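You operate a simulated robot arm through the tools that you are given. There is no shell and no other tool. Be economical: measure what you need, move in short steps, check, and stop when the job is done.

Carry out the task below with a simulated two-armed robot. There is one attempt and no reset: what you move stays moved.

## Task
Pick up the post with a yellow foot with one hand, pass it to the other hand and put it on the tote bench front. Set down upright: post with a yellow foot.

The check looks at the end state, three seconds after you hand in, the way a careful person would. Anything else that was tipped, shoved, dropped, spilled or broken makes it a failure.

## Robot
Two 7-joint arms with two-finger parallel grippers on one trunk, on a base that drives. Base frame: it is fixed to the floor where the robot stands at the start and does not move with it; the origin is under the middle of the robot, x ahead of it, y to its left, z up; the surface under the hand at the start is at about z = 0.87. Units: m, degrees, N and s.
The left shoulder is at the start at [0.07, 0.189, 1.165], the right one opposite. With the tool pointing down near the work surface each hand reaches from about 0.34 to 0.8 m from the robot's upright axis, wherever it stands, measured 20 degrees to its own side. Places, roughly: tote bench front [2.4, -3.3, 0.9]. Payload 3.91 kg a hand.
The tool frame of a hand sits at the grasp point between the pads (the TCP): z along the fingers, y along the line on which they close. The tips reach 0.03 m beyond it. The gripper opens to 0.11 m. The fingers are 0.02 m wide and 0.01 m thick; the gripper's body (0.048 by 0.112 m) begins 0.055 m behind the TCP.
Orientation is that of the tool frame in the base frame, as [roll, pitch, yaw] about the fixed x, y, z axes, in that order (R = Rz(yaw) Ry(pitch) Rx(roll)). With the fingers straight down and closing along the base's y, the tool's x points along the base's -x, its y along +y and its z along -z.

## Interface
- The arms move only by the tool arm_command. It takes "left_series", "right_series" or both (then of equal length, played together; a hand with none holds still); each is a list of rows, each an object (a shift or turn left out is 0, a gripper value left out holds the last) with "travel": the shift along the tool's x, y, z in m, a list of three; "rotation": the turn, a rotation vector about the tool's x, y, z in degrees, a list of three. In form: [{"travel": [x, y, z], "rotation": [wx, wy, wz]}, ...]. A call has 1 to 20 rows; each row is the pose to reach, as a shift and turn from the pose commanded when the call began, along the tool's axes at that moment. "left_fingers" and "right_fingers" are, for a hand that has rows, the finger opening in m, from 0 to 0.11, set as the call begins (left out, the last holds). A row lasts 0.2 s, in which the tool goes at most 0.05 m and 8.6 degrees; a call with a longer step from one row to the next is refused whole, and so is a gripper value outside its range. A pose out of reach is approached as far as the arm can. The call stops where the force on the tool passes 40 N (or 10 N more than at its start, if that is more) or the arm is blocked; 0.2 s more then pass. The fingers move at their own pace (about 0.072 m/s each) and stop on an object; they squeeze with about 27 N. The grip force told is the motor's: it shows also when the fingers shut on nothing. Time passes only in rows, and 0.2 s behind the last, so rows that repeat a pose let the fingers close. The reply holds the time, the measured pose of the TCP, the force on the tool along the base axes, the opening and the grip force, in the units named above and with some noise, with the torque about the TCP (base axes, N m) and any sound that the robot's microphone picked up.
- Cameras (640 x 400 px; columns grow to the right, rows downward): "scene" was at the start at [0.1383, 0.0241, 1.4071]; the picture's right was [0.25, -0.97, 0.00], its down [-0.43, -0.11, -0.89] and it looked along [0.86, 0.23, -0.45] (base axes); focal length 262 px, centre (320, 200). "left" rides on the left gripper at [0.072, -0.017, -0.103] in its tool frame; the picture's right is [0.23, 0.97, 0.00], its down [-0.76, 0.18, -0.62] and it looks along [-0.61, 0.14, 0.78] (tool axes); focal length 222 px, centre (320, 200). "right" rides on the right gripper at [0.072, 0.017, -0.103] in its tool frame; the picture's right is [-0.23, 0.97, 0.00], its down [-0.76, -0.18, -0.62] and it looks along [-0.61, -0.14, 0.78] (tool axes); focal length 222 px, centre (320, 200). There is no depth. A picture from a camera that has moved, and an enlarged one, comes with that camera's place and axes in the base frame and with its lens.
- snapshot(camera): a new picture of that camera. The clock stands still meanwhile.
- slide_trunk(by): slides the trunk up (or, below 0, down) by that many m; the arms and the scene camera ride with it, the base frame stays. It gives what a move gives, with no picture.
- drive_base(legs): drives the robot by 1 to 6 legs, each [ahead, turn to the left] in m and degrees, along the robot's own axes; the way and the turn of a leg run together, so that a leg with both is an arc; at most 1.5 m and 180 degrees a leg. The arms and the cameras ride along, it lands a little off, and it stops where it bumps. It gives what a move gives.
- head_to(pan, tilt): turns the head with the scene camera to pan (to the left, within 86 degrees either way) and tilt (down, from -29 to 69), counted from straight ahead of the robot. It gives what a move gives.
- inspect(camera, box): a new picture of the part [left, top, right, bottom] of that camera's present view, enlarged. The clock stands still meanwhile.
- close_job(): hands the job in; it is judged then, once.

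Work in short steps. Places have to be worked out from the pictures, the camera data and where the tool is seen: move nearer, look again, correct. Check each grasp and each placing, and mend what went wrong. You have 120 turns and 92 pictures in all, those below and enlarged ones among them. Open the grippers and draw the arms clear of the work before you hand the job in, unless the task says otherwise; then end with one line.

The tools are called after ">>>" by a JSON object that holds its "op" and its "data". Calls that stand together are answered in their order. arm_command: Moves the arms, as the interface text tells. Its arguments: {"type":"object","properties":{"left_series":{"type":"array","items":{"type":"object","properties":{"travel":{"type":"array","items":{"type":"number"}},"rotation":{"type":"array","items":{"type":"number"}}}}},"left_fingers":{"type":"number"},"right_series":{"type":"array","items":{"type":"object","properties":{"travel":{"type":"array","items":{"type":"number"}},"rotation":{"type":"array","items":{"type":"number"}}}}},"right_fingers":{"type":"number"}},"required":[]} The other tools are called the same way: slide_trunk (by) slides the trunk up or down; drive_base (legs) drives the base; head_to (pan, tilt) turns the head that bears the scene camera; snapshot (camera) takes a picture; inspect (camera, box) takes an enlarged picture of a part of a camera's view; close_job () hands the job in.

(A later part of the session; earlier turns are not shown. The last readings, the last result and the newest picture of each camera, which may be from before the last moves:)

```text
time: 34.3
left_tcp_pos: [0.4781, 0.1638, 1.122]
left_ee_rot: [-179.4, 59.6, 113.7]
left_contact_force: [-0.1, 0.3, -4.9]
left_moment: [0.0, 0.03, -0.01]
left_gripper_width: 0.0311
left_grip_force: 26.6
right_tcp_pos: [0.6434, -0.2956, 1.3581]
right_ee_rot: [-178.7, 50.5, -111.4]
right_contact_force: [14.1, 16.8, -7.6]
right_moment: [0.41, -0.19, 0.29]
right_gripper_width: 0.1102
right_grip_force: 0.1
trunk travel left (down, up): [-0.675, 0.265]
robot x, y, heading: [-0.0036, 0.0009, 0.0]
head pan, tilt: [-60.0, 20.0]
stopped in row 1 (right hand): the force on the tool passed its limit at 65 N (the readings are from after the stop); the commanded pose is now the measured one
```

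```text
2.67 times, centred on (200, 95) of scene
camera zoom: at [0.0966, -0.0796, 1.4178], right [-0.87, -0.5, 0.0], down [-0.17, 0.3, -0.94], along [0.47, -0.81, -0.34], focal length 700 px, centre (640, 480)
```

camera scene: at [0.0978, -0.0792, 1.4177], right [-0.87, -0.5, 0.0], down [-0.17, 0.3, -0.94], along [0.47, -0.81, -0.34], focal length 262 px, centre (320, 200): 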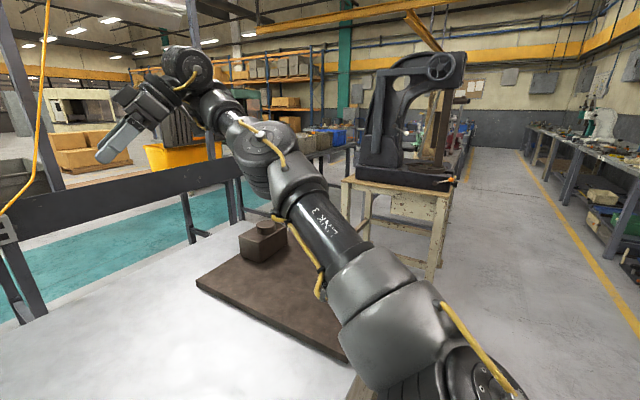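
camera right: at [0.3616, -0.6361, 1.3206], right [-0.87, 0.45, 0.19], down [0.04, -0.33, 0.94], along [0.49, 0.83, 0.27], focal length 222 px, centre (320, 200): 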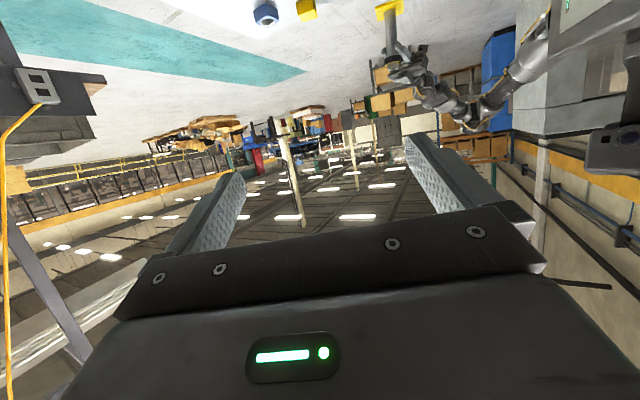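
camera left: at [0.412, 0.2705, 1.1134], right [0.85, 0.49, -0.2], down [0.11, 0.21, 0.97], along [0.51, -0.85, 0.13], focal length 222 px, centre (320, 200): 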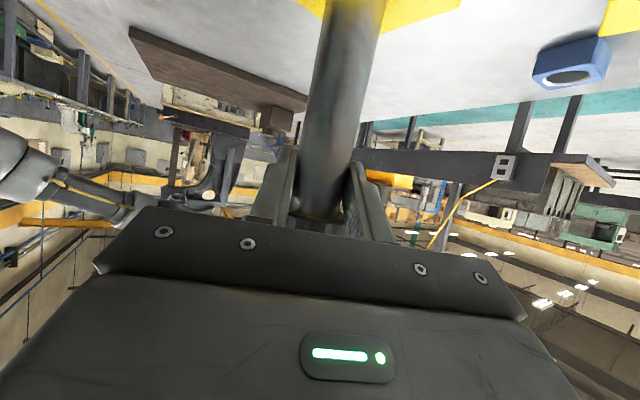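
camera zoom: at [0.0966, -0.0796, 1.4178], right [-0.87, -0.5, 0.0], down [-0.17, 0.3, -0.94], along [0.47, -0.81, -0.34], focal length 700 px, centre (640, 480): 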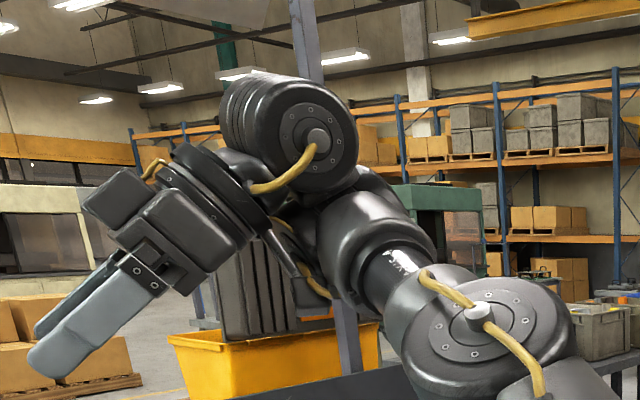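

I'll roll the hand about its own axis so the camera post swings off the link, toward the head.

>>> {"op": "arm_command", "data": {"right_series": [{"rotation": [0, 0, 4]}, {"rotation": [0, 0, 8]}, {"rotation": [0, 0, 15]}, {"rotation": [0, 0, 22]}, {"rotation": [0, 0, 30]}, {"rotation": [0, 0, 38]}, {"rotation": [0, 0, 46]}, {"rotation": [0, 0, 46]}]}}

>>> {"op": "inspect", "data": {"camera": "scene", "box": [80, 20, 320, 170]}}

```text
time: 34.6
left_tcp_pos: [0.4779, 0.1635, 1.1208]
left_ee_rot: [-179.3, 59.4, 113.7]
left_contact_force: [0.1, -0.4, -5.8]
left_moment: [0.03, -0.01, 0.03]
left_gripper_width: 0.0313
left_grip_force: 26.9
right_tcp_pos: [0.6445, -0.2962, 1.3569]
right_ee_rot: [-179.3, 50.7, -112.1]
right_contact_force: [7.2, 21.3, -5.3]
right_moment: [0.2, -0.31, -0.88]
right_gripper_width: 0.11
right_grip_force: 0.1
trunk travel left (down, up): [-0.675, 0.265]
robot x, y, heading: [0.0017, 0.0016, -0.2]
head pan, tilt: [-60.0, 20.0]
stopped in row 1 (right hand): the force on the tool passed its limit at 76 N (the readings are from after the stop); the commanded pose is now the measured one
```

```text
2.67 times, centred on (200, 95) of scene
camera zoom: at [0.0969, -0.0799, 1.4177], right [-0.87, -0.5, 0.0], down [-0.17, 0.3, -0.94], along [0.47, -0.81, -0.34], focal length 700 px, centre (640, 480)
```

zoom: 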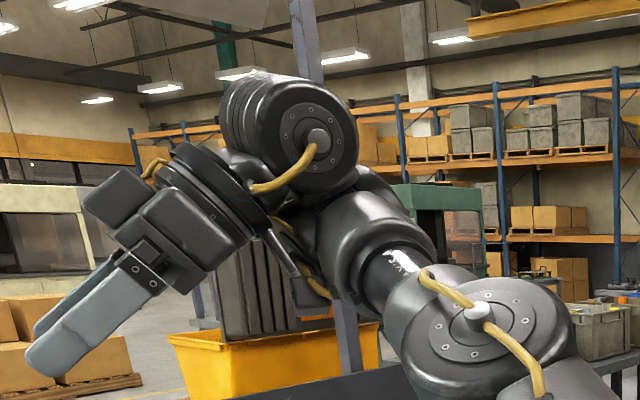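

Not that way. I'll try the opposite roll with a bigger first step.

>>> {"op": "arm_command", "data": {"right_series": [{"rotation": [0, 0, -8]}, {"rotation": [0, 0, -16]}, {"rotation": [0, 0, -24]}, {"rotation": [0, 0, -32]}, {"rotation": [0, 0, -40]}, {"rotation": [0, 0, -40]}]}}

```text
time: 34.9
left_tcp_pos: [0.4787, 0.1637, 1.1194]
left_ee_rot: [-179.1, 59.3, 113.9]
left_contact_force: [0.5, -0.5, -4.7]
left_moment: [0.06, 0.02, -0.04]
left_gripper_width: 0.0311
left_grip_force: 27.1
right_tcp_pos: [0.6439, -0.2962, 1.3597]
right_ee_rot: [-179.2, 51.2, -111.7]
right_contact_force: [14.2, 15.2, -7.3]
right_moment: [0.48, -0.25, 0.64]
right_gripper_width: 0.1099
right_grip_force: 0.0
trunk travel left (down, up): [-0.675, 0.265]
robot x, y, heading: [0.0007, -0.0017, -0.0]
head pan, tilt: [-60.0, 20.0]
stopped in row 1 (right hand): the force on the tool passed its limit at 105 N (the readings are from after the stop); the commanded pose is now the measured one
```

I'll push tilt-up at the full step rate, since the tilt has been creeping the right way.

>>> {"op": "arm_command", "data": {"right_series": [{"rotation": [0, -8.5, 0]}, {"rotation": [0, -17, 0]}, {"rotation": [0, -22, 0]}, {"rotation": [0, -22, 0]}]}}

```text
time: 35.9
left_tcp_pos: [0.4755, 0.163, 1.1219]
left_ee_rot: [-179.5, 59.4, 113.5]
left_contact_force: [0.0, -0.4, -5.7]
left_moment: [0.03, 0.02, 0.03]
left_gripper_width: 0.031
left_grip_force: 26.7
right_tcp_pos: [0.6632, -0.3063, 1.3752]
right_ee_rot: [-177.9, 73.0, -110.3]
right_contact_force: [0.0, 0.3, 0.3]
right_moment: [-0.03, 0.01, -0.02]
right_gripper_width: 0.11
right_grip_force: 0.0
right hand out of reach, approached as far as the arm can: row 1, 2, 3, 4
trunk travel left (down, up): [-0.675, 0.265]
robot x, y, heading: [-0.0022, 0.0036, 0.4]
head pan, tilt: [-60.0, 20.0]
```

It's free, with tilt at 73°. Now I'll lower with this orientation to about (0.60, -0.25, 1.22).

>>> {"op": "arm_command", "data": {"right_series": [{"travel": [0.028, 0.015, 0.015]}, {"travel": [0.056, 0.03, 0.03]}, {"travel": [0.083, 0.045, 0.045]}, {"travel": [0.111, 0.06, 0.06]}, {"travel": [0.139, 0.0755, 0.076]}, {"travel": [0.139, 0.0755, 0.076]}]}}

>>> {"op": "snapshot", "data": {"camera": "scene"}}

```text
time: 37.3
left_tcp_pos: [0.4783, 0.164, 1.1217]
left_ee_rot: [-179.3, 59.4, 113.7]
left_contact_force: [-0.1, 0.0, -4.9]
left_moment: [0.05, 0.03, -0.01]
left_gripper_width: 0.0311
left_grip_force: 26.4
right_tcp_pos: [0.6868, -0.2914, 1.3447]
right_ee_rot: [-178.4, 73.1, -110.8]
right_contact_force: [-0.5, -1.0, 0.3]
right_moment: [-0.04, 0.0, 0.02]
right_gripper_width: 0.11
right_grip_force: 0.0
right hand out of reach, approached as far as the arm can: row 1, 2, 3, 4, 5, 6
trunk travel left (down, up): [-0.675, 0.265]
robot x, y, heading: [0.0009, 0.0018, -0.1]
head pan, tilt: [-60.0, 20.0]
```

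```text
62 pictures are left
camera scene: at [0.0971, -0.0796, 1.4177], right [-0.87, -0.5, 0.0], down [-0.17, 0.3, -0.94], along [0.47, -0.81, -0.34], focal length 262 px, centre (320, 200)
```

scene: 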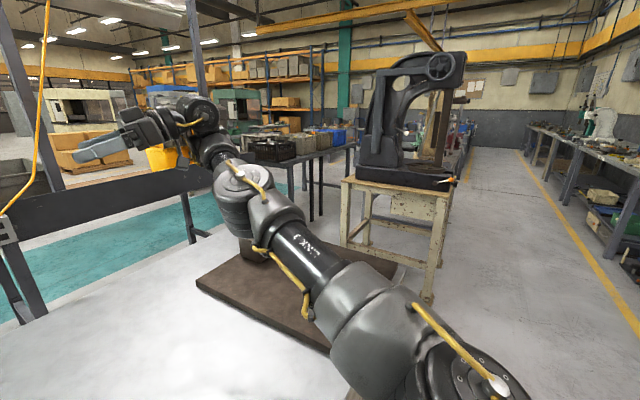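

In this branch the elbow sits low. At near-full extension the elbow straightens, so I'll untilt there, heading for tool-down near (0.75, -0.30, 1.15).

>>> {"op": "arm_command", "data": {"right_series": [{"travel": [0.018, -0.0055, 0.008], "rotation": [0, 7, 0]}, {"travel": [0.036, -0.011, 0.016], "rotation": [0, 14, 0]}, {"travel": [0.054, -0.0165, 0.023], "rotation": [0, 21, 0]}, {"travel": [0.072, -0.022, 0.031], "rotation": [0, 28, 0]}, {"travel": [0.09, -0.0275, 0.038], "rotation": [0, 35, 0]}, {"travel": [0.108, -0.033, 0.046], "rotation": [0, 42, 0]}, {"travel": [0.126, -0.0385, 0.054], "rotation": [0, 49, 0]}, {"travel": [0.144, -0.044, 0.062], "rotation": [0, 56, 0]}, {"travel": [0.162, -0.05, 0.07], "rotation": [0, 63, 0]}, {"travel": [0.18, -0.056, 0.076], "rotation": [0, 70, 0]}, {"travel": [0.18, -0.056, 0.076], "rotation": [0, 73, 0]}, {"travel": [0.18, -0.056, 0.076], "rotation": [0, 73, 0]}]}}

>>> {"op": "snapshot", "data": {"camera": "scene"}}

```text
time: 38.0
left_tcp_pos: [0.4794, 0.164, 1.1207]
left_ee_rot: [-179.0, 59.2, 113.9]
left_contact_force: [-1.3, -0.3, -4.7]
left_moment: [0.03, 0.02, -0.02]
left_gripper_width: 0.0311
left_grip_force: 27.4
right_tcp_pos: [0.6898, -0.2871, 1.2969]
right_ee_rot: [-179.6, 58.7, -112.0]
right_contact_force: [24.9, 31.6, -11.3]
right_moment: [1.27, -0.78, 0.55]
right_gripper_width: 0.1099
right_grip_force: 0.0
right hand out of reach, approached as far as the arm can: row 1, 2, 3
trunk travel left (down, up): [-0.675, 0.265]
robot x, y, heading: [-0.0013, -0.0002, -0.2]
head pan, tilt: [-60.0, 20.0]
stopped in row 3 (right hand): the force on the tool passed its limit at 131 N (the readings are from after the stop); the commanded pose is now the measured one
```

```text
61 pictures are left
camera scene: at [0.0973, -0.08, 1.4177], right [-0.87, -0.5, 0.0], down [-0.17, 0.3, -0.94], along [0.47, -0.81, -0.34], focal length 262 px, centre (320, 200)
```

scene: 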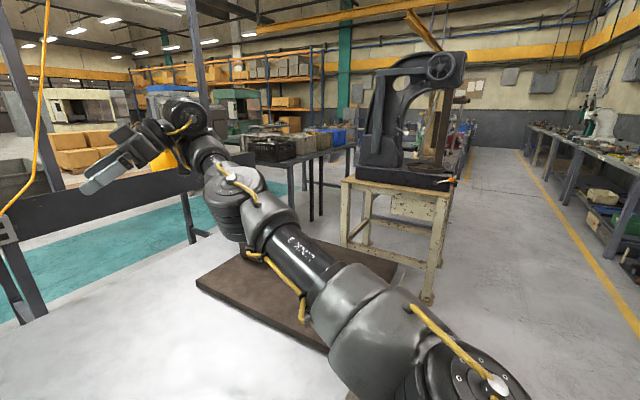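

Same contact again. The fix for this branch is to roll the hand so its camera faces up. First I'll tilt back off the contact, then roll about the tool axis.

>>> {"op": "arm_command", "data": {"right_series": [{"rotation": [0, -8.5, 0]}, {"rotation": [0, -14, 0]}, {"rotation": [0, -14, 0]}]}}

>>> {"op": "arm_command", "data": {"right_series": [{"rotation": [0, 0, 8]}, {"rotation": [0, 0, 16]}, {"rotation": [0, 0, 24]}, {"rotation": [0, 0, 32]}, {"rotation": [0, 0, 40]}, {"rotation": [0, 0, 48]}, {"rotation": [0, 0, 56]}, {"rotation": [0, 0, 64]}, {"rotation": [0, 0, 72]}, {"rotation": [0, 0, 80]}, {"rotation": [0, 0, 88]}, {"rotation": [0, 0, 88]}]}}

>>> {"op": "snapshot", "data": {"camera": "scene"}}

```text
time: 38.2
left_tcp_pos: [0.4778, 0.1642, 1.1197]
left_ee_rot: [-179.0, 59.1, 114.0]
left_contact_force: [0.3, 0.2, -5.2]
left_moment: [0.05, 0.02, 0.01]
left_gripper_width: 0.0313
left_grip_force: 26.7
right_tcp_pos: [0.6895, -0.2854, 1.3011]
right_ee_rot: [180.0, 60.4, -112.3]
right_contact_force: [31.3, 46.2, -11.8]
right_moment: [1.51, -0.96, 0.16]
right_gripper_width: 0.11
right_grip_force: 0.1
right hand out of reach, approached as far as the arm can: row 1
trunk travel left (down, up): [-0.675, 0.265]
robot x, y, heading: [0.0022, 0.0018, 0.0]
head pan, tilt: [-60.0, 20.0]
stopped in row 1 (right hand): the force on the tool passed its limit at 286 N (the readings are from after the stop); the commanded pose is now the measured one
```

```text
time: 38.5
left_tcp_pos: [0.4785, 0.1642, 1.1182]
left_ee_rot: [-178.9, 59.1, 114.2]
left_contact_force: [0.2, 0.4, -5.3]
left_moment: [0.04, -0.01, -0.01]
left_gripper_width: 0.0315
left_grip_force: 27.0
right_tcp_pos: [0.6891, -0.2836, 1.3014]
right_ee_rot: [179.4, 60.7, -112.9]
right_contact_force: [11.4, 28.2, -3.8]
right_moment: [0.36, -0.21, -0.96]
right_gripper_width: 0.1098
right_grip_force: 0.1
trunk travel left (down, up): [-0.675, 0.265]
robot x, y, heading: [0.0013, 0.0024, 0.2]
head pan, tilt: [-60.0, 20.0]
stopped in row 1 (right hand): the force on the tool passed its limit at 122 N (the readings are from after the stop); the commanded pose is now the measured one
```

```text
60 pictures are left
camera scene: at [0.097, -0.0799, 1.4177], right [-0.87, -0.5, 0.0], down [-0.17, 0.3, -0.94], along [0.47, -0.81, -0.34], focal length 262 px, centre (320, 200)
```

scene: 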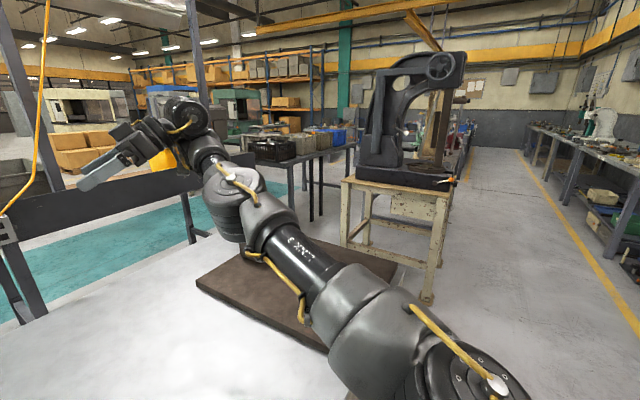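

Still touching. I'll tilt back again until the force clears.

>>> {"op": "arm_command", "data": {"right_series": [{"rotation": [0, -8.5, 0]}, {"rotation": [0, -17, 0]}, {"rotation": [0, -17, 0]}]}}

```text
time: 38.7
left_tcp_pos: [0.4777, 0.164, 1.1179]
left_ee_rot: [-178.9, 58.8, 114.2]
left_contact_force: [-0.8, -0.3, -5.8]
left_moment: [0.04, 0.02, 0.0]
left_gripper_width: 0.0312
left_grip_force: 27.0
right_tcp_pos: [0.6899, -0.2832, 1.3052]
right_ee_rot: [179.2, 62.0, -113.1]
right_contact_force: [20.6, 31.5, -6.7]
right_moment: [0.96, -0.67, 0.18]
right_gripper_width: 0.1098
right_grip_force: 0.0
right hand out of reach, approached as far as the arm can: row 1
trunk travel left (down, up): [-0.675, 0.265]
robot x, y, heading: [-0.0011, -0.0028, -0.1]
head pan, tilt: [-60.0, 20.0]
stopped in row 1 (right hand): the force on the tool passed its limit at 184 N (the readings are from after the stop); the commanded pose is now the measured one
```

Progress per try is about 1.5°. I'll repeat, with an added upward-forward shift.

>>> {"op": "arm_command", "data": {"right_series": [{"travel": [-0.03, 0, 0.01], "rotation": [0, -8.5, 0]}, {"travel": [-0.06, 0, 0.02], "rotation": [0, -16, 0]}, {"travel": [-0.06, 0, 0.02], "rotation": [0, -16, 0]}]}}

>>> {"op": "arm_command", "data": {"right_series": [{"travel": [-0.03, 0, 0.01], "rotation": [0, -8.5, 0]}, {"travel": [-0.03, 0, 0.01], "rotation": [0, -12, 0]}, {"travel": [-0.03, 0, 0.01], "rotation": [0, -12, 0]}]}}

```text
time: 39.5
left_tcp_pos: [0.4768, 0.1642, 1.1186]
left_ee_rot: [-178.9, 58.9, 114.0]
left_contact_force: [0.7, 0.2, -4.9]
left_moment: [0.04, -0.02, 0.02]
left_gripper_width: 0.0311
left_grip_force: 26.9
right_tcp_pos: [0.7067, -0.2401, 1.3476]
right_ee_rot: [178.0, 77.9, -114.4]
right_contact_force: [-0.4, -0.5, -0.5]
right_moment: [0.02, 0.04, -0.03]
right_gripper_width: 0.1098
right_grip_force: 0.0
trunk travel left (down, up): [-0.675, 0.265]
robot x, y, heading: [0.0022, 0.0016, 0.3]
head pan, tilt: [-60.0, 20.0]
```

```text
time: 40.3
left_tcp_pos: [0.4776, 0.1645, 1.1188]
left_ee_rot: [-179.0, 59.0, 114.1]
left_contact_force: [0.5, -0.4, -5.8]
left_moment: [0.02, 0.03, 0.0]
left_gripper_width: 0.0311
left_grip_force: 26.7
right_tcp_pos: [0.7138, -0.2266, 1.3762]
right_ee_rot: [110.2, 89.5, 177.8]
right_contact_force: [0.2, 0.7, -0.1]
right_moment: [0.02, 0.01, -0.01]
right_gripper_width: 0.11
right_grip_force: 0.0
trunk travel left (down, up): [-0.675, 0.265]
robot x, y, heading: [-0.0039, 0.0021, -0.2]
head pan, tilt: [-60.0, 20.0]
```

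It's free, fully in reach and horizontal. Now I'll roll the hand about its axis to bring the camera around.

>>> {"op": "arm_command", "data": {"right_series": [{"rotation": [0, 0, 8]}, {"rotation": [0, 0, 16]}, {"rotation": [0, 0, 24]}, {"rotation": [0, 0, 32]}, {"rotation": [0, 0, 40]}, {"rotation": [0, 0, 48]}, {"rotation": [0, 0, 56]}, {"rotation": [0, 0, 64]}, {"rotation": [0, 0, 72]}, {"rotation": [0, 0, 80]}, {"rotation": [0, 0, 88]}, {"rotation": [0, 0, 88]}]}}

>>> {"op": "snapshot", "data": {"camera": "scene"}}

```text
time: 42.9
left_tcp_pos: [0.4778, 0.1635, 1.1184]
left_ee_rot: [-178.9, 59.0, 114.2]
left_contact_force: [0.7, -0.1, -4.7]
left_moment: [0.04, 0.01, -0.02]
left_gripper_width: 0.0313
left_grip_force: 27.1
right_tcp_pos: [0.7129, -0.2256, 1.3756]
right_ee_rot: [90.2, 1.5, 157.7]
right_contact_force: [1.4, -0.2, 0.7]
right_moment: [0.02, -0.04, 0.02]
right_gripper_width: 0.1098
right_grip_force: 0.0
trunk travel left (down, up): [-0.675, 0.265]
robot x, y, heading: [0.0006, 0.0036, -0.2]
head pan, tilt: [-60.0, 20.0]
```

```text
59 pictures are left
camera scene: at [0.0968, -0.0798, 1.4177], right [-0.87, -0.5, 0.0], down [-0.17, 0.3, -0.94], along [0.47, -0.81, -0.34], focal length 262 px, centre (320, 200)
```

scene: 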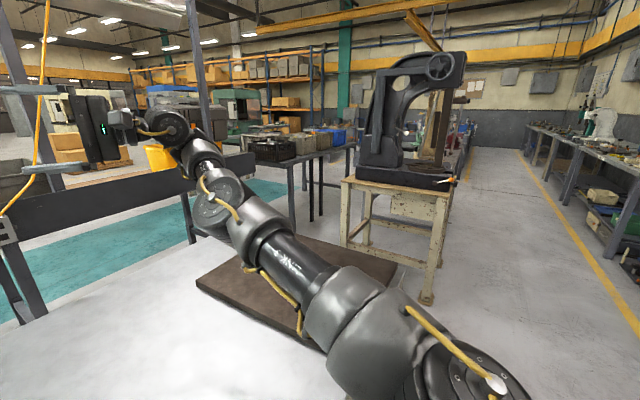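

The roll worked without a limit. I'll continue another 88° so the camera is on top.

>>> {"op": "arm_command", "data": {"right_series": [{"rotation": [0, 0, 8]}, {"rotation": [0, 0, 16]}, {"rotation": [0, 0, 24]}, {"rotation": [0, 0, 32]}, {"rotation": [0, 0, 40]}, {"rotation": [0, 0, 48]}, {"rotation": [0, 0, 56]}, {"rotation": [0, 0, 64]}, {"rotation": [0, 0, 72]}, {"rotation": [0, 0, 80]}, {"rotation": [0, 0, 90]}, {"rotation": [0, 0, 90]}]}}

```text
refused: row 11 steps farther than a row can; nothing moved
```

One step was too long, so I'll resend it with even steps.

>>> {"op": "arm_command", "data": {"right_series": [{"rotation": [0, 0, 8]}, {"rotation": [0, 0, 16]}, {"rotation": [0, 0, 24]}, {"rotation": [0, 0, 32]}, {"rotation": [0, 0, 40]}, {"rotation": [0, 0, 48]}, {"rotation": [0, 0, 56]}, {"rotation": [0, 0, 64]}, {"rotation": [0, 0, 72]}, {"rotation": [0, 0, 80]}, {"rotation": [0, 0, 88]}, {"rotation": [0, 0, 91]}, {"rotation": [0, 0, 91]}]}}

>>> {"op": "snapshot", "data": {"camera": "scene"}}

```text
time: 45.7
left_tcp_pos: [0.4783, 0.1649, 1.1186]
left_ee_rot: [-179.0, 59.0, 114.2]
left_contact_force: [-0.3, -0.1, -4.6]
left_moment: [0.04, 0.04, -0.05]
left_gripper_width: 0.0313
left_grip_force: 27.1
right_tcp_pos: [0.7138, -0.2269, 1.376]
right_ee_rot: [107.1, -89.4, 140.5]
right_contact_force: [0.6, -1.1, -0.6]
right_moment: [-0.03, -0.03, 0.01]
right_gripper_width: 0.1101
right_grip_force: 0.0
trunk travel left (down, up): [-0.675, 0.265]
robot x, y, heading: [-0.0019, -0.0013, 0.1]
head pan, tilt: [-60.0, 20.0]
```

```text
58 pictures are left
camera scene: at [0.0968, -0.0798, 1.4177], right [-0.87, -0.5, 0.0], down [-0.17, 0.3, -0.94], along [0.47, -0.81, -0.34], focal length 262 px, centre (320, 200)
```

scene: 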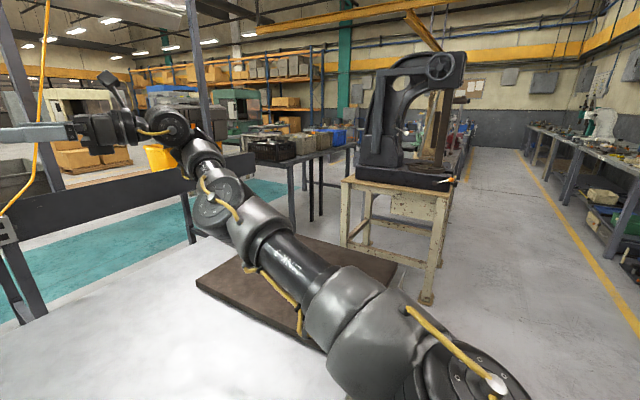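

The right hand is now horizontal, camera up and in reach. The handover should happen farther out, so I'll move the post (left hand) forward to about x 0.65, y 0.08 and level its small tilt.

>>> {"op": "arm_command", "data": {"left_series": [{"travel": [-0.019, 0.02, 0.016], "rotation": [0, -0.2, 0.1]}, {"travel": [-0.039, 0.041, 0.032], "rotation": [0, -0.4, 0.2]}, {"travel": [-0.058, 0.061, 0.048], "rotation": [0, -0.6, 0.3]}, {"travel": [-0.077, 0.081, 0.064], "rotation": [0, -0.8, 0.4]}, {"travel": [-0.097, 0.102, 0.08], "rotation": [0, -1, 0.5]}, {"travel": [-0.116, 0.122, 0.0965], "rotation": [0, -1, 0.6]}, {"travel": [-0.116, 0.122, 0.0965], "rotation": [0, -1, 0.6]}]}}

>>> {"op": "head_to", "data": {"pan": 0, "tilt": 20}}

>>> {"op": "snapshot", "data": {"camera": "scene"}}

>>> {"op": "snapshot", "data": {"camera": "right"}}

```text
time: 47.3
left_tcp_pos: [0.6462, 0.0812, 1.1681]
left_ee_rot: [180.0, 59.9, 112.9]
left_contact_force: [-0.7, 0.1, -5.0]
left_moment: [0.07, -0.02, 0.01]
left_gripper_width: 0.0311
left_grip_force: 27.0
right_tcp_pos: [0.7134, -0.2264, 1.3765]
right_ee_rot: [102.8, -89.3, 144.8]
right_contact_force: [0.7, 0.1, -0.2]
right_moment: [0.0, 0.0, 0.03]
right_gripper_width: 0.1099
right_grip_force: 0.0
trunk travel left (down, up): [-0.675, 0.265]
robot x, y, heading: [-0.0005, 0.0016, -0.3]
head pan, tilt: [-60.0, 20.0]
```

```text
time: 48.6
left_tcp_pos: [0.6468, 0.0815, 1.167]
left_ee_rot: [-179.8, 59.9, 113.1]
left_contact_force: [0.4, -0.5, -6.1]
left_moment: [0.02, 0.01, -0.04]
left_gripper_width: 0.0312
left_grip_force: 26.7
right_tcp_pos: [0.7146, -0.2264, 1.375]
right_ee_rot: [105.8, -89.4, 141.9]
right_contact_force: [-0.8, 0.3, -1.4]
right_moment: [-0.01, 0.01, -0.02]
right_gripper_width: 0.1102
right_grip_force: 0.1
trunk travel left (down, up): [-0.675, 0.265]
robot x, y, heading: [0.0011, -0.0004, 0.1]
head pan, tilt: [0.0, 20.0]
```

```text
57 pictures are left
camera scene: at [0.1437, 0.0006, 1.4177], right [0.0, -1.0, 0.0], down [-0.34, 0.0, -0.94], along [0.94, 0.0, -0.34], focal length 262 px, centre (320, 200)
```

scene: 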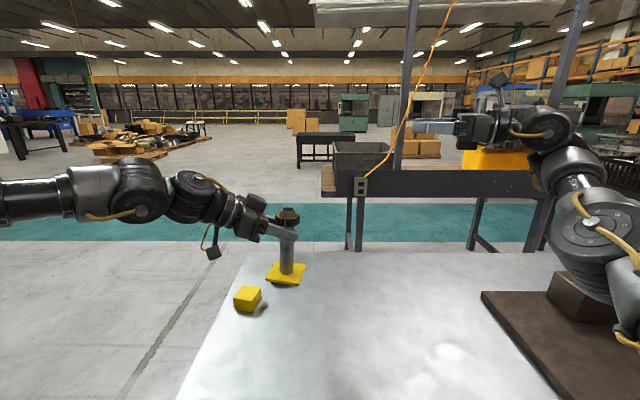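

```text
56 pictures are left
camera right: at [0.6906, -0.3266, 1.449], right [0.9, -0.37, -0.22], down [-0.39, -0.51, -0.76], along [0.17, 0.77, -0.61], focal length 222 px, centre (320, 200)
```

right: 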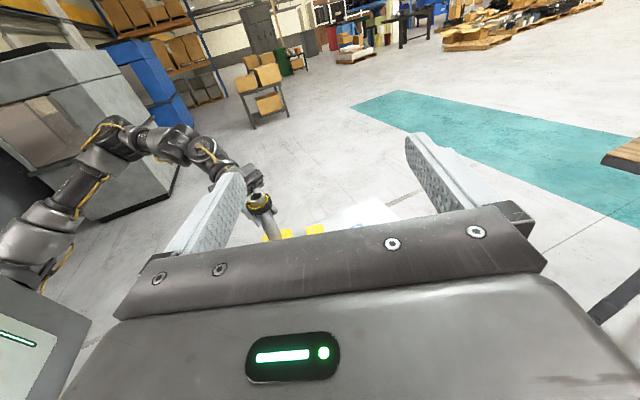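

The right elbow is low near the brick on the table. Raising the trunk 0.2 m lifts both arms and gives clearance for the handover.

>>> {"op": "slide_trunk", "data": {"by": 0.2}}

```text
time: 50.8
left_tcp_pos: [0.6475, 0.0817, 1.3672]
left_ee_rot: [-179.8, 60.0, 113.0]
left_contact_force: [-0.1, -0.5, -5.1]
left_moment: [0.07, 0.06, -0.03]
left_gripper_width: 0.0313
left_grip_force: 27.3
right_tcp_pos: [0.7143, -0.2265, 1.5749]
right_ee_rot: [106.4, -89.5, 141.4]
right_contact_force: [0.1, 0.0, -0.1]
right_moment: [0.01, 0.0, 0.03]
right_gripper_width: 0.11
right_grip_force: 0.0
trunk travel left (down, up): [-0.875, 0.065]
robot x, y, heading: [-0.0004, 0.0007, 0.0]
head pan, tilt: [0.0, 20.0]
```

Trunk up. The stem should be at (0.650, 0.076), and I want the right grip at z≈1.413. I'll move the right hand to a standoff 0.16 m back.

>>> {"op": "arm_command", "data": {"right_series": [{"travel": [-0.027, -0.029, 0.0145]}, {"travel": [-0.054, -0.058, 0.029]}, {"travel": [-0.081, -0.087, 0.0435]}, {"travel": [-0.108, -0.116, 0.058]}, {"travel": [-0.135, -0.145, 0.0725]}, {"travel": [-0.162, -0.174, 0.087]}, {"travel": [-0.162, -0.174, 0.087]}]}}

>>> {"op": "snapshot", "data": {"camera": "scene"}}

>>> {"op": "snapshot", "data": {"camera": "right"}}

```text
time: 52.4
left_tcp_pos: [0.6456, 0.0812, 1.3685]
left_ee_rot: [-180.0, 60.0, 113.0]
left_contact_force: [-1.3, -1.2, -5.7]
left_moment: [0.02, 0.0, 0.02]
left_gripper_width: 0.031
left_grip_force: 27.2
right_tcp_pos: [0.7392, -0.1589, 1.4634]
right_ee_rot: [104.8, -89.4, 147.5]
right_contact_force: [0.3, 0.3, 1.1]
right_moment: [0.02, 0.0, -0.06]
right_gripper_width: 0.11
right_grip_force: 0.1
right hand out of reach, approached as far as the arm can: row 1, 2, 3, 4, 5, 6, 7
trunk travel left (down, up): [-0.875, 0.065]
robot x, y, heading: [-0.0003, 0.0039, -0.1]
head pan, tilt: [0.0, 20.0]
```

```text
55 pictures are left
camera scene: at [0.1423, -0.0003, 1.6178], right [0.0, -1.0, 0.0], down [-0.34, 0.0, -0.94], along [0.94, 0.0, -0.34], focal length 262 px, centre (320, 200)
```

scene: 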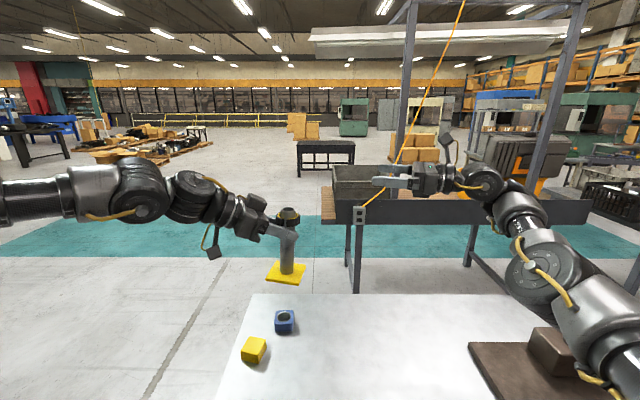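

```text
54 pictures are left
camera right: at [0.7241, -0.2605, 1.5368], right [0.93, -0.3, -0.22], down [-0.35, -0.54, -0.76], along [0.11, 0.78, -0.61], focal length 222 px, centre (320, 200)
```

right: 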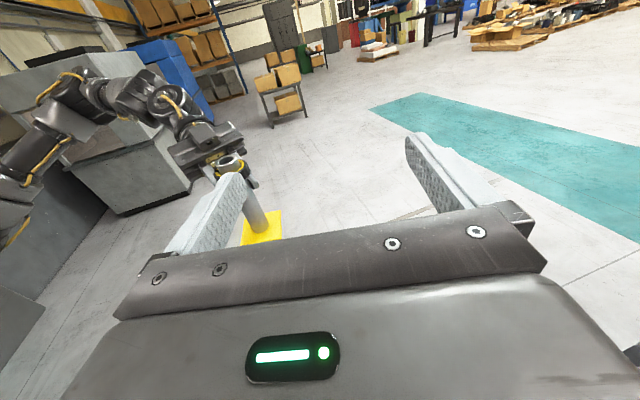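

The right wrist limits here and the heading moved to about 72°. I'll instead bring the post to the right hand: left hand to put the stem near (0.788, 0.0), with its grip 5 cm below the right hand's height.

>>> {"op": "arm_command", "data": {"left_series": [{"travel": [-0.021, 0.02, 0.0165]}, {"travel": [-0.042, 0.039, 0.033]}, {"travel": [-0.062, 0.059, 0.049]}, {"travel": [-0.083, 0.078, 0.066]}, {"travel": [-0.104, 0.098, 0.082]}, {"travel": [-0.104, 0.098, 0.082]}]}}

>>> {"op": "snapshot", "data": {"camera": "scene"}}

>>> {"op": "snapshot", "data": {"camera": "right"}}

```text
time: 53.8
left_tcp_pos: [0.6657, 0.0892, 1.4012]
left_ee_rot: [-179.9, 60.0, 113.0]
left_contact_force: [-0.7, -0.1, -5.7]
left_moment: [0.08, 0.03, 0.02]
left_gripper_width: 0.0311
left_grip_force: 27.0
left hand out of reach, approached as far as the arm can: row 1, 2, 3, 4, 5, 6
right_tcp_pos: [0.7412, -0.1577, 1.4625]
right_ee_rot: [109.7, -89.4, 142.4]
right_contact_force: [-0.8, -0.6, 0.4]
right_moment: [-0.02, 0.0, -0.01]
right_gripper_width: 0.1099
right_grip_force: 0.0
trunk travel left (down, up): [-0.875, 0.065]
robot x, y, heading: [0.0037, 0.0026, 0.0]
head pan, tilt: [0.0, 20.0]
```

```text
53 pictures are left
camera scene: at [0.1437, 0.0003, 1.6177], right [0.0, -1.0, 0.0], down [-0.34, 0.0, -0.94], along [0.94, 0.0, -0.34], focal length 262 px, centre (320, 200)
```

scene: 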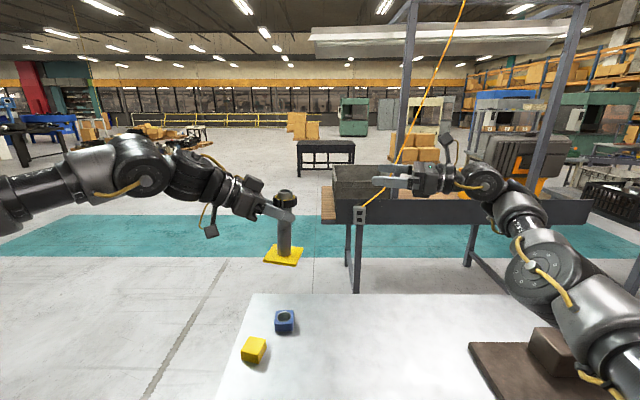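

```text
52 pictures are left
camera right: at [0.7255, -0.26, 1.5365], right [0.93, -0.3, -0.22], down [-0.35, -0.54, -0.76], along [0.11, 0.78, -0.61], focal length 222 px, centre (320, 200)
```

right: 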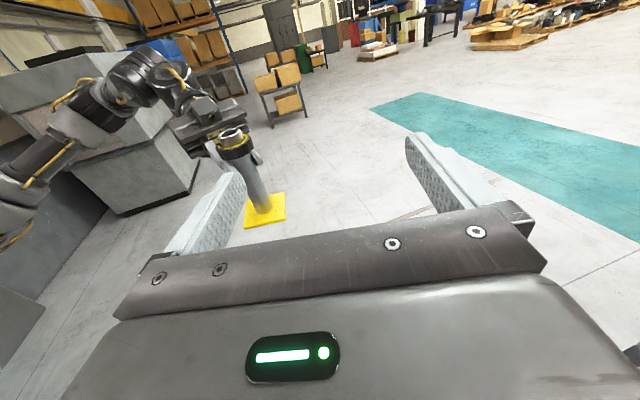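

The left arm is at its limit with the stem at (0.669, 0.083), grip z≈1.397. I'll turn the right hand's heading about 25° further left so its axis points at the stem.

>>> {"op": "arm_command", "data": {"right_series": [{"travel": [-0.004, -0.008, -0.008], "rotation": [7, 0, 0]}, {"travel": [-0.008, -0.016, -0.016], "rotation": [14, 0, 0]}, {"travel": [-0.012, -0.024, -0.024], "rotation": [20, 0, 0]}, {"travel": [-0.016, -0.032, -0.031], "rotation": [25, 0, 0]}, {"travel": [-0.016, -0.032, -0.031], "rotation": [25, 0, 0]}]}}

>>> {"op": "snapshot", "data": {"camera": "right"}}

```text
time: 55.0
left_tcp_pos: [0.6663, 0.0887, 1.4007]
left_ee_rot: [-179.9, 60.0, 113.0]
left_contact_force: [-1.3, 0.5, -5.0]
left_moment: [0.06, 0.0, -0.01]
left_gripper_width: 0.0311
left_grip_force: 26.6
right_tcp_pos: [0.6998, -0.1751, 1.4465]
right_ee_rot: [133.8, -89.4, 143.5]
right_contact_force: [-0.2, -0.2, 0.2]
right_moment: [-0.01, 0.02, -0.01]
right_gripper_width: 0.1102
right_grip_force: 0.1
trunk travel left (down, up): [-0.875, 0.065]
robot x, y, heading: [-0.0007, 0.0051, -0.4]
head pan, tilt: [0.0, 20.0]
```

```text
51 pictures are left
camera right: at [0.7292, -0.2736, 1.5202], right [0.97, 0.12, -0.22], down [-0.09, -0.65, -0.76], along [-0.23, 0.75, -0.61], focal length 222 px, centre (320, 200)
```

right: 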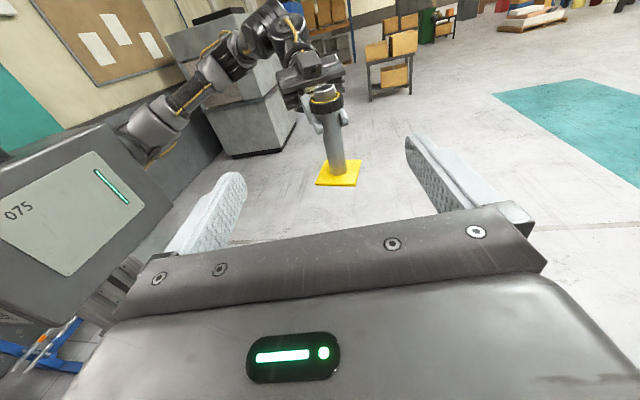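

Checking heights: the foot is at z≈1.295 and the top at ≈1.44, so the post slid about 5 cm when lifted and now hangs with its collar on the left fingers. It's stable, so the right hand should grip lower, at z≈1.352. First I'll lower at standoff.

>>> {"op": "arm_command", "data": {"right_series": [{"travel": [-0.024, 0, 0.022]}, {"travel": [-0.048, 0.001, 0.045]}, {"travel": [-0.072, 0.002, 0.067]}, {"travel": [-0.0945, 0.002, 0.09]}, {"travel": [-0.0945, 0.002, 0.09]}]}}

>>> {"op": "snapshot", "data": {"camera": "right"}}

>>> {"op": "inspect", "data": {"camera": "scene", "box": [160, 120, 480, 320]}}

```text
time: 56.2
left_tcp_pos: [0.6663, 0.0887, 1.4017]
left_ee_rot: [-179.9, 60.0, 113.0]
left_contact_force: [-0.1, -0.4, -5.6]
left_moment: [0.04, 0.01, -0.02]
left_gripper_width: 0.031
left_grip_force: 26.8
right_tcp_pos: [0.6897, -0.0838, 1.3519]
right_ee_rot: [134.9, -89.4, 142.3]
right_contact_force: [-0.7, 1.0, 0.4]
right_moment: [-0.01, -0.01, -0.01]
right_gripper_width: 0.1099
right_grip_force: 0.1
trunk travel left (down, up): [-0.875, 0.065]
robot x, y, heading: [0.0012, 0.0007, -0.0]
head pan, tilt: [0.0, 20.0]
```

```text
50 pictures are left
camera right: at [0.7193, -0.1834, 1.4252], right [0.97, 0.12, -0.22], down [-0.09, -0.65, -0.76], along [-0.23, 0.75, -0.61], focal length 222 px, centre (320, 200)
```

right: 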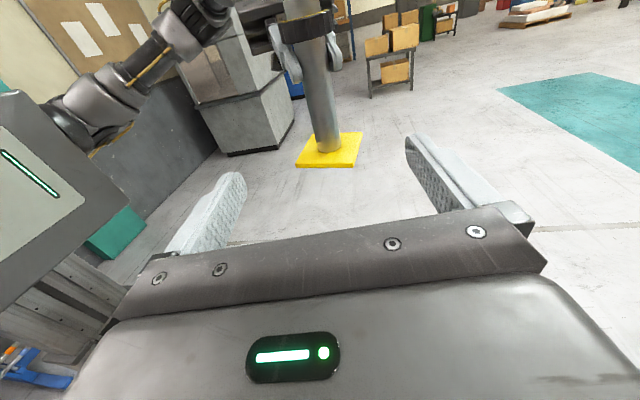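

```text
2.00 times, centred on (320, 220) of scene
camera zoom: at [0.1438, 0.0005, 1.6177], right [0.0, -1.0, 0.0], down [-0.34, 0.0, -0.94], along [0.94, 0.0, -0.34], focal length 525 px, centre (320, 160)
```

zoom: 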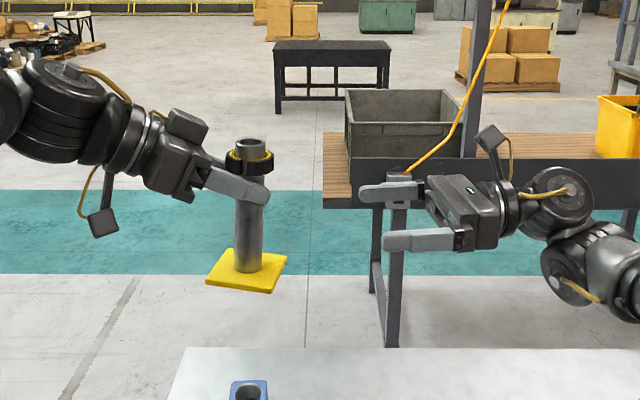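

Both views agree on the stem at (0.669, 0.083). I'll advance 0.16 m along the tool axis.

>>> {"op": "arm_command", "data": {"right_series": [{"travel": [0, 0, 0.04]}, {"travel": [0, 0, 0.08]}, {"travel": [0, 0.001, 0.11]}, {"travel": [0, 0.001, 0.14]}, {"travel": [0, 0.001, 0.16]}, {"travel": [0, 0.001, 0.16]}]}}

>>> {"op": "inspect", "data": {"camera": "scene", "box": [180, 140, 420, 290]}}

>>> {"op": "snapshot", "data": {"camera": "right"}}

```text
time: 57.6
left_tcp_pos: [0.6672, 0.0871, 1.4015]
left_ee_rot: [-179.9, 59.9, 112.9]
left_contact_force: [0.3, -0.8, -5.4]
left_moment: [0.01, 0.03, 0.0]
left_gripper_width: 0.0312
left_grip_force: 26.9
right_tcp_pos: [0.6697, 0.0734, 1.3497]
right_ee_rot: [134.2, -89.4, 143.0]
right_contact_force: [0.5, 0.9, -0.7]
right_moment: [-0.01, 0.04, 0.01]
right_gripper_width: 0.1098
right_grip_force: 0.1
trunk travel left (down, up): [-0.875, 0.065]
robot x, y, heading: [-0.0024, -0.0002, -0.1]
head pan, tilt: [0.0, 20.0]
```

```text
2.67 times, centred on (300, 215) of scene
camera zoom: at [0.144, -0.0001, 1.6177], right [0.0, -1.0, 0.0], down [-0.34, 0.0, -0.94], along [0.94, 0.0, -0.34], focal length 700 px, centre (373, 160)
```

zoom: 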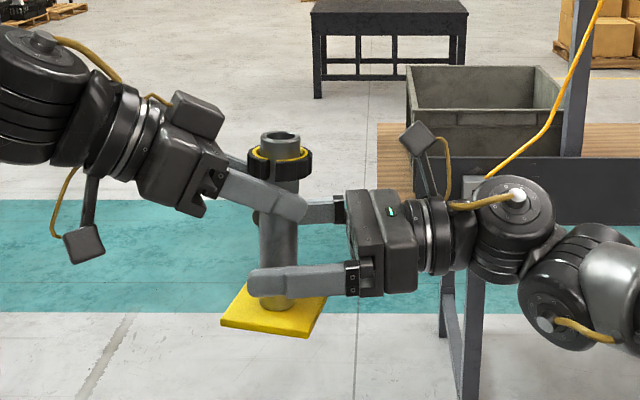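

```text
47 pictures are left
camera right: at [0.7001, -0.025, 1.4238], right [0.97, 0.12, -0.22], down [-0.09, -0.65, -0.76], along [-0.23, 0.75, -0.61], focal length 222 px, centre (320, 200)
```

right: 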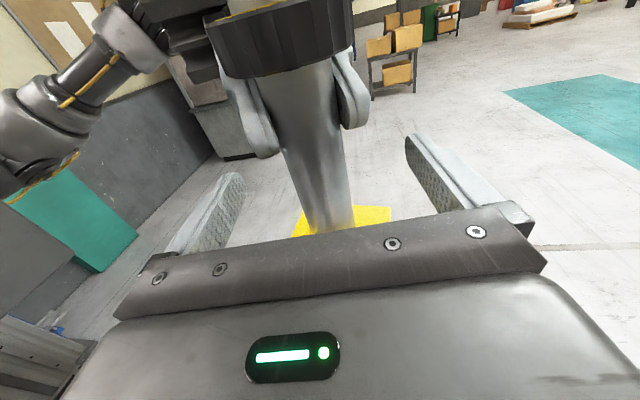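

The stem is between the right fingers and clear of the left's. I'll close the right gripper.

>>> {"op": "arm_command", "data": {"right_series": [{}, {}, {}, {}, {}, {}], "right_fingers": 0.0}}

>>> {"op": "inspect", "data": {"camera": "scene", "box": [180, 140, 420, 290]}}

```text
time: 59.0
left_tcp_pos: [0.6667, 0.0877, 1.4004]
left_ee_rot: [180.0, 59.9, 112.9]
left_contact_force: [-9.5, -1.9, -5.5]
left_moment: [-0.06, -0.12, -0.06]
left_gripper_width: 0.0313
left_grip_force: 26.6
right_tcp_pos: [0.6709, 0.073, 1.3491]
right_ee_rot: [140.1, -89.3, 137.1]
right_contact_force: [9.4, 1.0, 0.8]
right_moment: [-0.01, 0.63, -0.1]
right_gripper_width: 0.0318
right_grip_force: 26.5
trunk travel left (down, up): [-0.875, 0.065]
robot x, y, heading: [0.0003, 0.0014, -0.1]
head pan, tilt: [0.0, 20.0]
```

```text
2.67 times, centred on (300, 215) of scene
camera zoom: at [0.1439, 0.0007, 1.6177], right [0.0, -1.0, 0.0], down [-0.34, 0.0, -0.94], along [0.94, 0.0, -0.34], focal length 700 px, centre (373, 160)
```

zoom: 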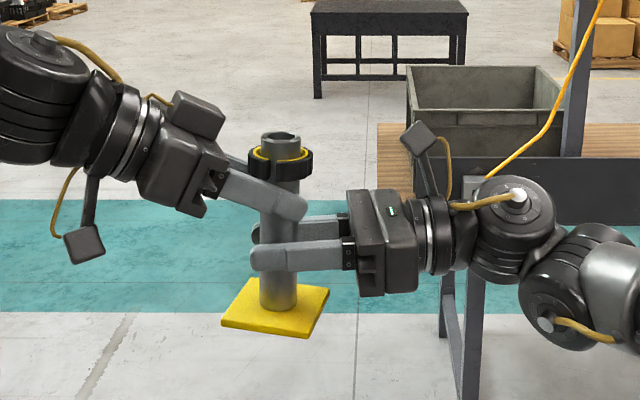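

Both hold it; there's 9 N of side load. I'll shift the right hand 3 mm in +x to relax it before the left lets go.

>>> {"op": "arm_command", "data": {"right_series": [{"travel": [0, 0.002, 0]}, {"travel": [0, 0.003, 0]}, {"travel": [0, 0.003, 0]}]}}

```text
time: 59.8
left_tcp_pos: [0.6676, 0.0907, 1.4012]
left_ee_rot: [-180.0, 60.1, 113.3]
left_contact_force: [13.1, 7.4, -6.4]
left_moment: [0.04, -0.84, 0.2]
left_gripper_width: 0.0312
left_grip_force: 26.7
right_tcp_pos: [0.6723, 0.0749, 1.3504]
right_ee_rot: [132.2, -89.5, 145.4]
right_contact_force: [-12.5, -8.3, -0.3]
right_moment: [0.37, 0.18, 0.06]
right_gripper_width: 0.0318
right_grip_force: 27.0
trunk travel left (down, up): [-0.875, 0.065]
robot x, y, heading: [0.0011, 0.0031, 0.2]
head pan, tilt: [0.0, 20.0]
```

Slightly too far; I'll come back 1.6 mm.

>>> {"op": "arm_command", "data": {"right_series": [{"travel": [0, -0.0016, 0]}, {"travel": [0, -0.0016, 0]}]}}

```text
time: 60.4
left_tcp_pos: [0.6676, 0.0891, 1.4007]
left_ee_rot: [180.0, 60.1, 113.0]
left_contact_force: [15.7, 10.1, -4.8]
left_moment: [0.06, -0.95, 0.18]
left_gripper_width: 0.0309
left_grip_force: 27.2
right_tcp_pos: [0.673, 0.0768, 1.3503]
right_ee_rot: [138.2, -89.3, 139.2]
right_contact_force: [-14.9, -8.4, 0.5]
right_moment: [0.44, 0.2, 0.04]
right_gripper_width: 0.0318
right_grip_force: 26.8
trunk travel left (down, up): [-0.875, 0.065]
robot x, y, heading: [0.0015, 0.0042, -0.2]
head pan, tilt: [0.0, 20.0]
```

The load is small and within the arms' compliance. I'll open the left gripper while the right holds.

>>> {"op": "arm_command", "data": {"left_series": [{}, {}, {}, {}, {}], "left_fingers": 0.11}}

>>> {"op": "inspect", "data": {"camera": "scene", "box": [180, 140, 420, 290]}}

```text
time: 61.6
left_tcp_pos: [0.6677, 0.0886, 1.4014]
left_ee_rot: [-179.9, 60.0, 113.1]
left_contact_force: [0.2, 0.5, -1.4]
left_moment: [0.0, -0.01, 0.0]
left_gripper_width: 0.11
left_grip_force: 0.1
right_tcp_pos: [0.6727, 0.0753, 1.351]
right_ee_rot: [138.4, -89.4, 138.6]
right_contact_force: [-0.2, -0.2, 0.7]
right_moment: [-0.03, -0.01, -0.03]
right_gripper_width: 0.0313
right_grip_force: 27.3
trunk travel left (down, up): [-0.875, 0.065]
robot x, y, heading: [-0.0019, 0.0034, 0.1]
head pan, tilt: [0.0, 20.0]
```

```text
2.67 times, centred on (300, 215) of scene
camera zoom: at [0.1439, 0.0009, 1.6177], right [0.0, -1.0, 0.0], down [-0.34, 0.0, -0.94], along [0.94, 0.0, -0.34], focal length 700 px, centre (373, 160)
```

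zoom: 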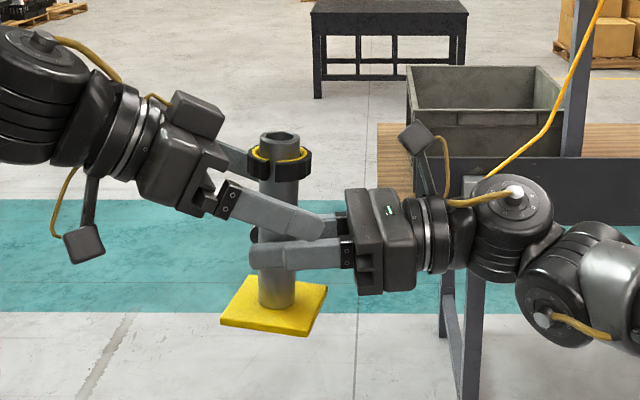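

The right hand appears to hold it alone. I'll back the left hand out along its axis and then check for slipping.

>>> {"op": "arm_command", "data": {"left_series": [{"travel": [0, 0, -0.03]}, {"travel": [0, 0, -0.06]}, {"travel": [0, 0, -0.1]}, {"travel": [0, 0, -0.14]}, {"travel": [0, 0, -0.18]}, {"travel": [0, 0, -0.18]}]}}

>>> {"op": "snapshot", "data": {"camera": "scene"}}

>>> {"op": "snapshot", "data": {"camera": "right"}}

```text
time: 63.0
left_tcp_pos: [0.6063, 0.2282, 1.4891]
left_ee_rot: [-179.7, 60.0, 113.1]
left_contact_force: [-0.3, 0.0, 0.8]
left_moment: [0.0, 0.0, 0.0]
left_gripper_width: 0.1101
left_grip_force: 0.0
right_tcp_pos: [0.6733, 0.0735, 1.3496]
right_ee_rot: [139.0, -89.5, 138.2]
right_contact_force: [0.3, -0.4, -0.5]
right_moment: [-0.04, -0.03, 0.03]
right_gripper_width: 0.0311
right_grip_force: 26.9
trunk travel left (down, up): [-0.875, 0.065]
robot x, y, heading: [-0.0005, 0.0036, 0.0]
head pan, tilt: [0.0, 20.0]
```

```text
44 pictures are left
camera scene: at [0.1448, 0.0003, 1.6176], right [0.0, -1.0, 0.0], down [-0.34, 0.0, -0.94], along [0.94, 0.0, -0.34], focal length 262 px, centre (320, 200)
```

scene: 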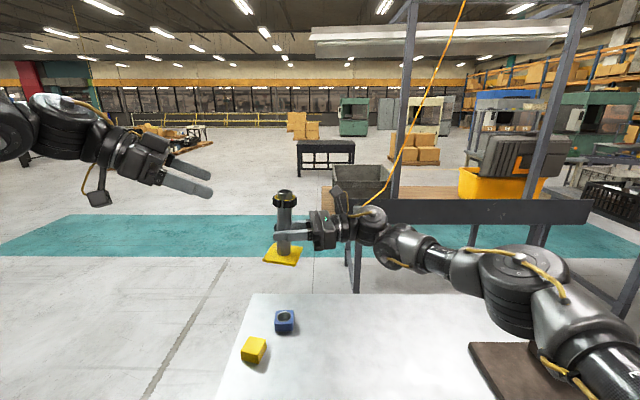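

```text
43 pictures are left
camera right: at [0.7034, -0.0237, 1.4235], right [0.97, 0.12, -0.22], down [-0.09, -0.65, -0.76], along [-0.23, 0.75, -0.61], focal length 222 px, centre (320, 200)
```

right: 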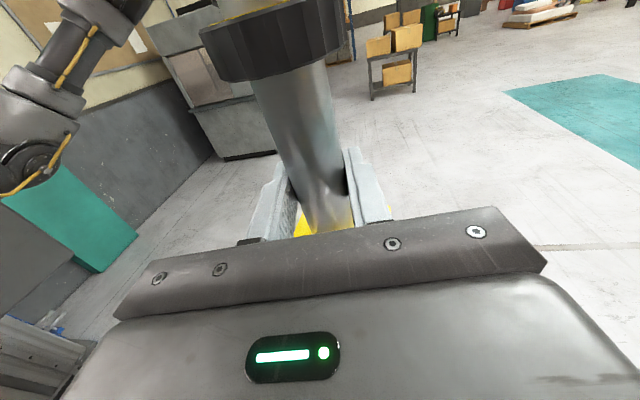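

Handed over, no slipping. Now I'll survey the route and the destination bench from the raised camera.

>>> {"op": "head_to", "data": {"pan": -50, "tilt": 15}}

>>> {"op": "snapshot", "data": {"camera": "scene"}}

>>> {"op": "head_to", "data": {"pan": -86, "tilt": 30}}

>>> {"op": "snapshot", "data": {"camera": "scene"}}

```text
time: 64.2
left_tcp_pos: [0.606, 0.2284, 1.4892]
left_ee_rot: [-179.9, 60.0, 113.0]
left_contact_force: [0.1, -0.3, 0.1]
left_moment: [-0.01, 0.05, 0.01]
left_gripper_width: 0.1099
left_grip_force: 0.1
right_tcp_pos: [0.6726, 0.075, 1.3507]
right_ee_rot: [139.0, -89.3, 138.3]
right_contact_force: [0.3, 0.3, 0.2]
right_moment: [-0.05, 0.01, 0.02]
right_gripper_width: 0.0313
right_grip_force: 26.3
trunk travel left (down, up): [-0.875, 0.065]
robot x, y, heading: [0.0017, 0.0027, 0.1]
head pan, tilt: [-50.0, 15.0]
```

```text
42 pictures are left
camera scene: at [0.1108, -0.0704, 1.6259], right [-0.77, -0.64, 0.0], down [-0.17, 0.2, -0.97], along [0.62, -0.74, -0.26], focal length 262 px, centre (320, 200)
```

scene: 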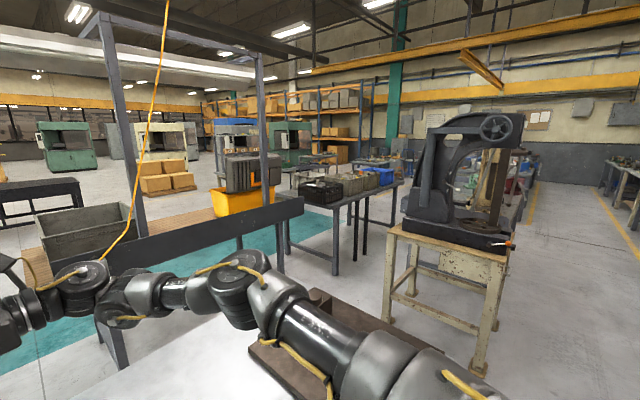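

```text
time: 65.2
left_tcp_pos: [0.6066, 0.2282, 1.4893]
left_ee_rot: [-179.9, 59.9, 113.0]
left_contact_force: [0.0, 0.5, -1.4]
left_moment: [0.02, 0.02, -0.01]
left_gripper_width: 0.1102
left_grip_force: 0.1
right_tcp_pos: [0.6729, 0.0754, 1.3509]
right_ee_rot: [138.7, -89.4, 138.6]
right_contact_force: [-0.7, 0.5, -0.2]
right_moment: [-0.02, -0.05, -0.02]
right_gripper_width: 0.0316
right_grip_force: 26.9
trunk travel left (down, up): [-0.875, 0.065]
robot x, y, heading: [-0.0009, 0.0029, -0.0]
head pan, tilt: [-85.9, 30.0]
```

```text
41 pictures are left
camera scene: at [0.0572, -0.0892, 1.6017], right [-1.0, -0.07, 0.0], down [-0.04, 0.5, -0.87], along [0.06, -0.86, -0.5], focal length 262 px, centre (320, 200)
```

scene: 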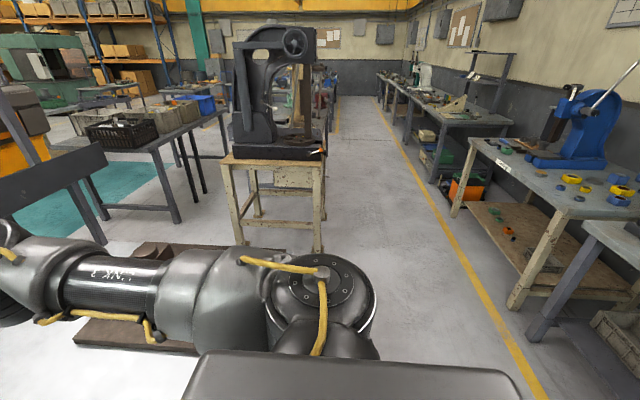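

I'll zoom in on the tote bench to understand its layout.

>>> {"op": "head_to", "data": {"pan": -55, "tilt": 12}}

>>> {"op": "inspect", "data": {"camera": "scene", "box": [210, 120, 410, 245]}}

```text
time: 66.1
left_tcp_pos: [0.6067, 0.2281, 1.4885]
left_ee_rot: [-179.8, 60.0, 113.0]
left_contact_force: [0.0, 0.8, 0.3]
left_moment: [-0.01, 0.02, 0.01]
left_gripper_width: 0.1101
left_grip_force: 0.1
right_tcp_pos: [0.6721, 0.0747, 1.3506]
right_ee_rot: [138.5, -89.4, 138.9]
right_contact_force: [0.6, 0.2, -0.4]
right_moment: [-0.02, -0.01, 0.02]
right_gripper_width: 0.0316
right_grip_force: 27.0
trunk travel left (down, up): [-0.875, 0.065]
robot x, y, heading: [0.0007, 0.0019, 0.1]
head pan, tilt: [-55.0, 12.0]
```

```text
3.20 times, centred on (310, 182) of scene
camera zoom: at [0.1041, -0.0755, 1.6307], right [-0.82, -0.57, 0.0], down [-0.12, 0.17, -0.98], along [0.56, -0.8, -0.21], focal length 840 px, centre (352, 256)
```

zoom: 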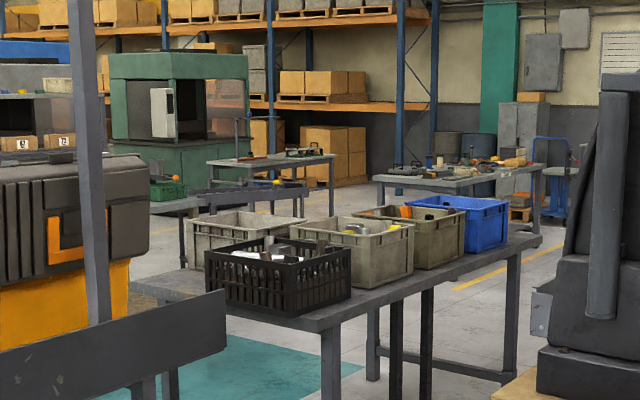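

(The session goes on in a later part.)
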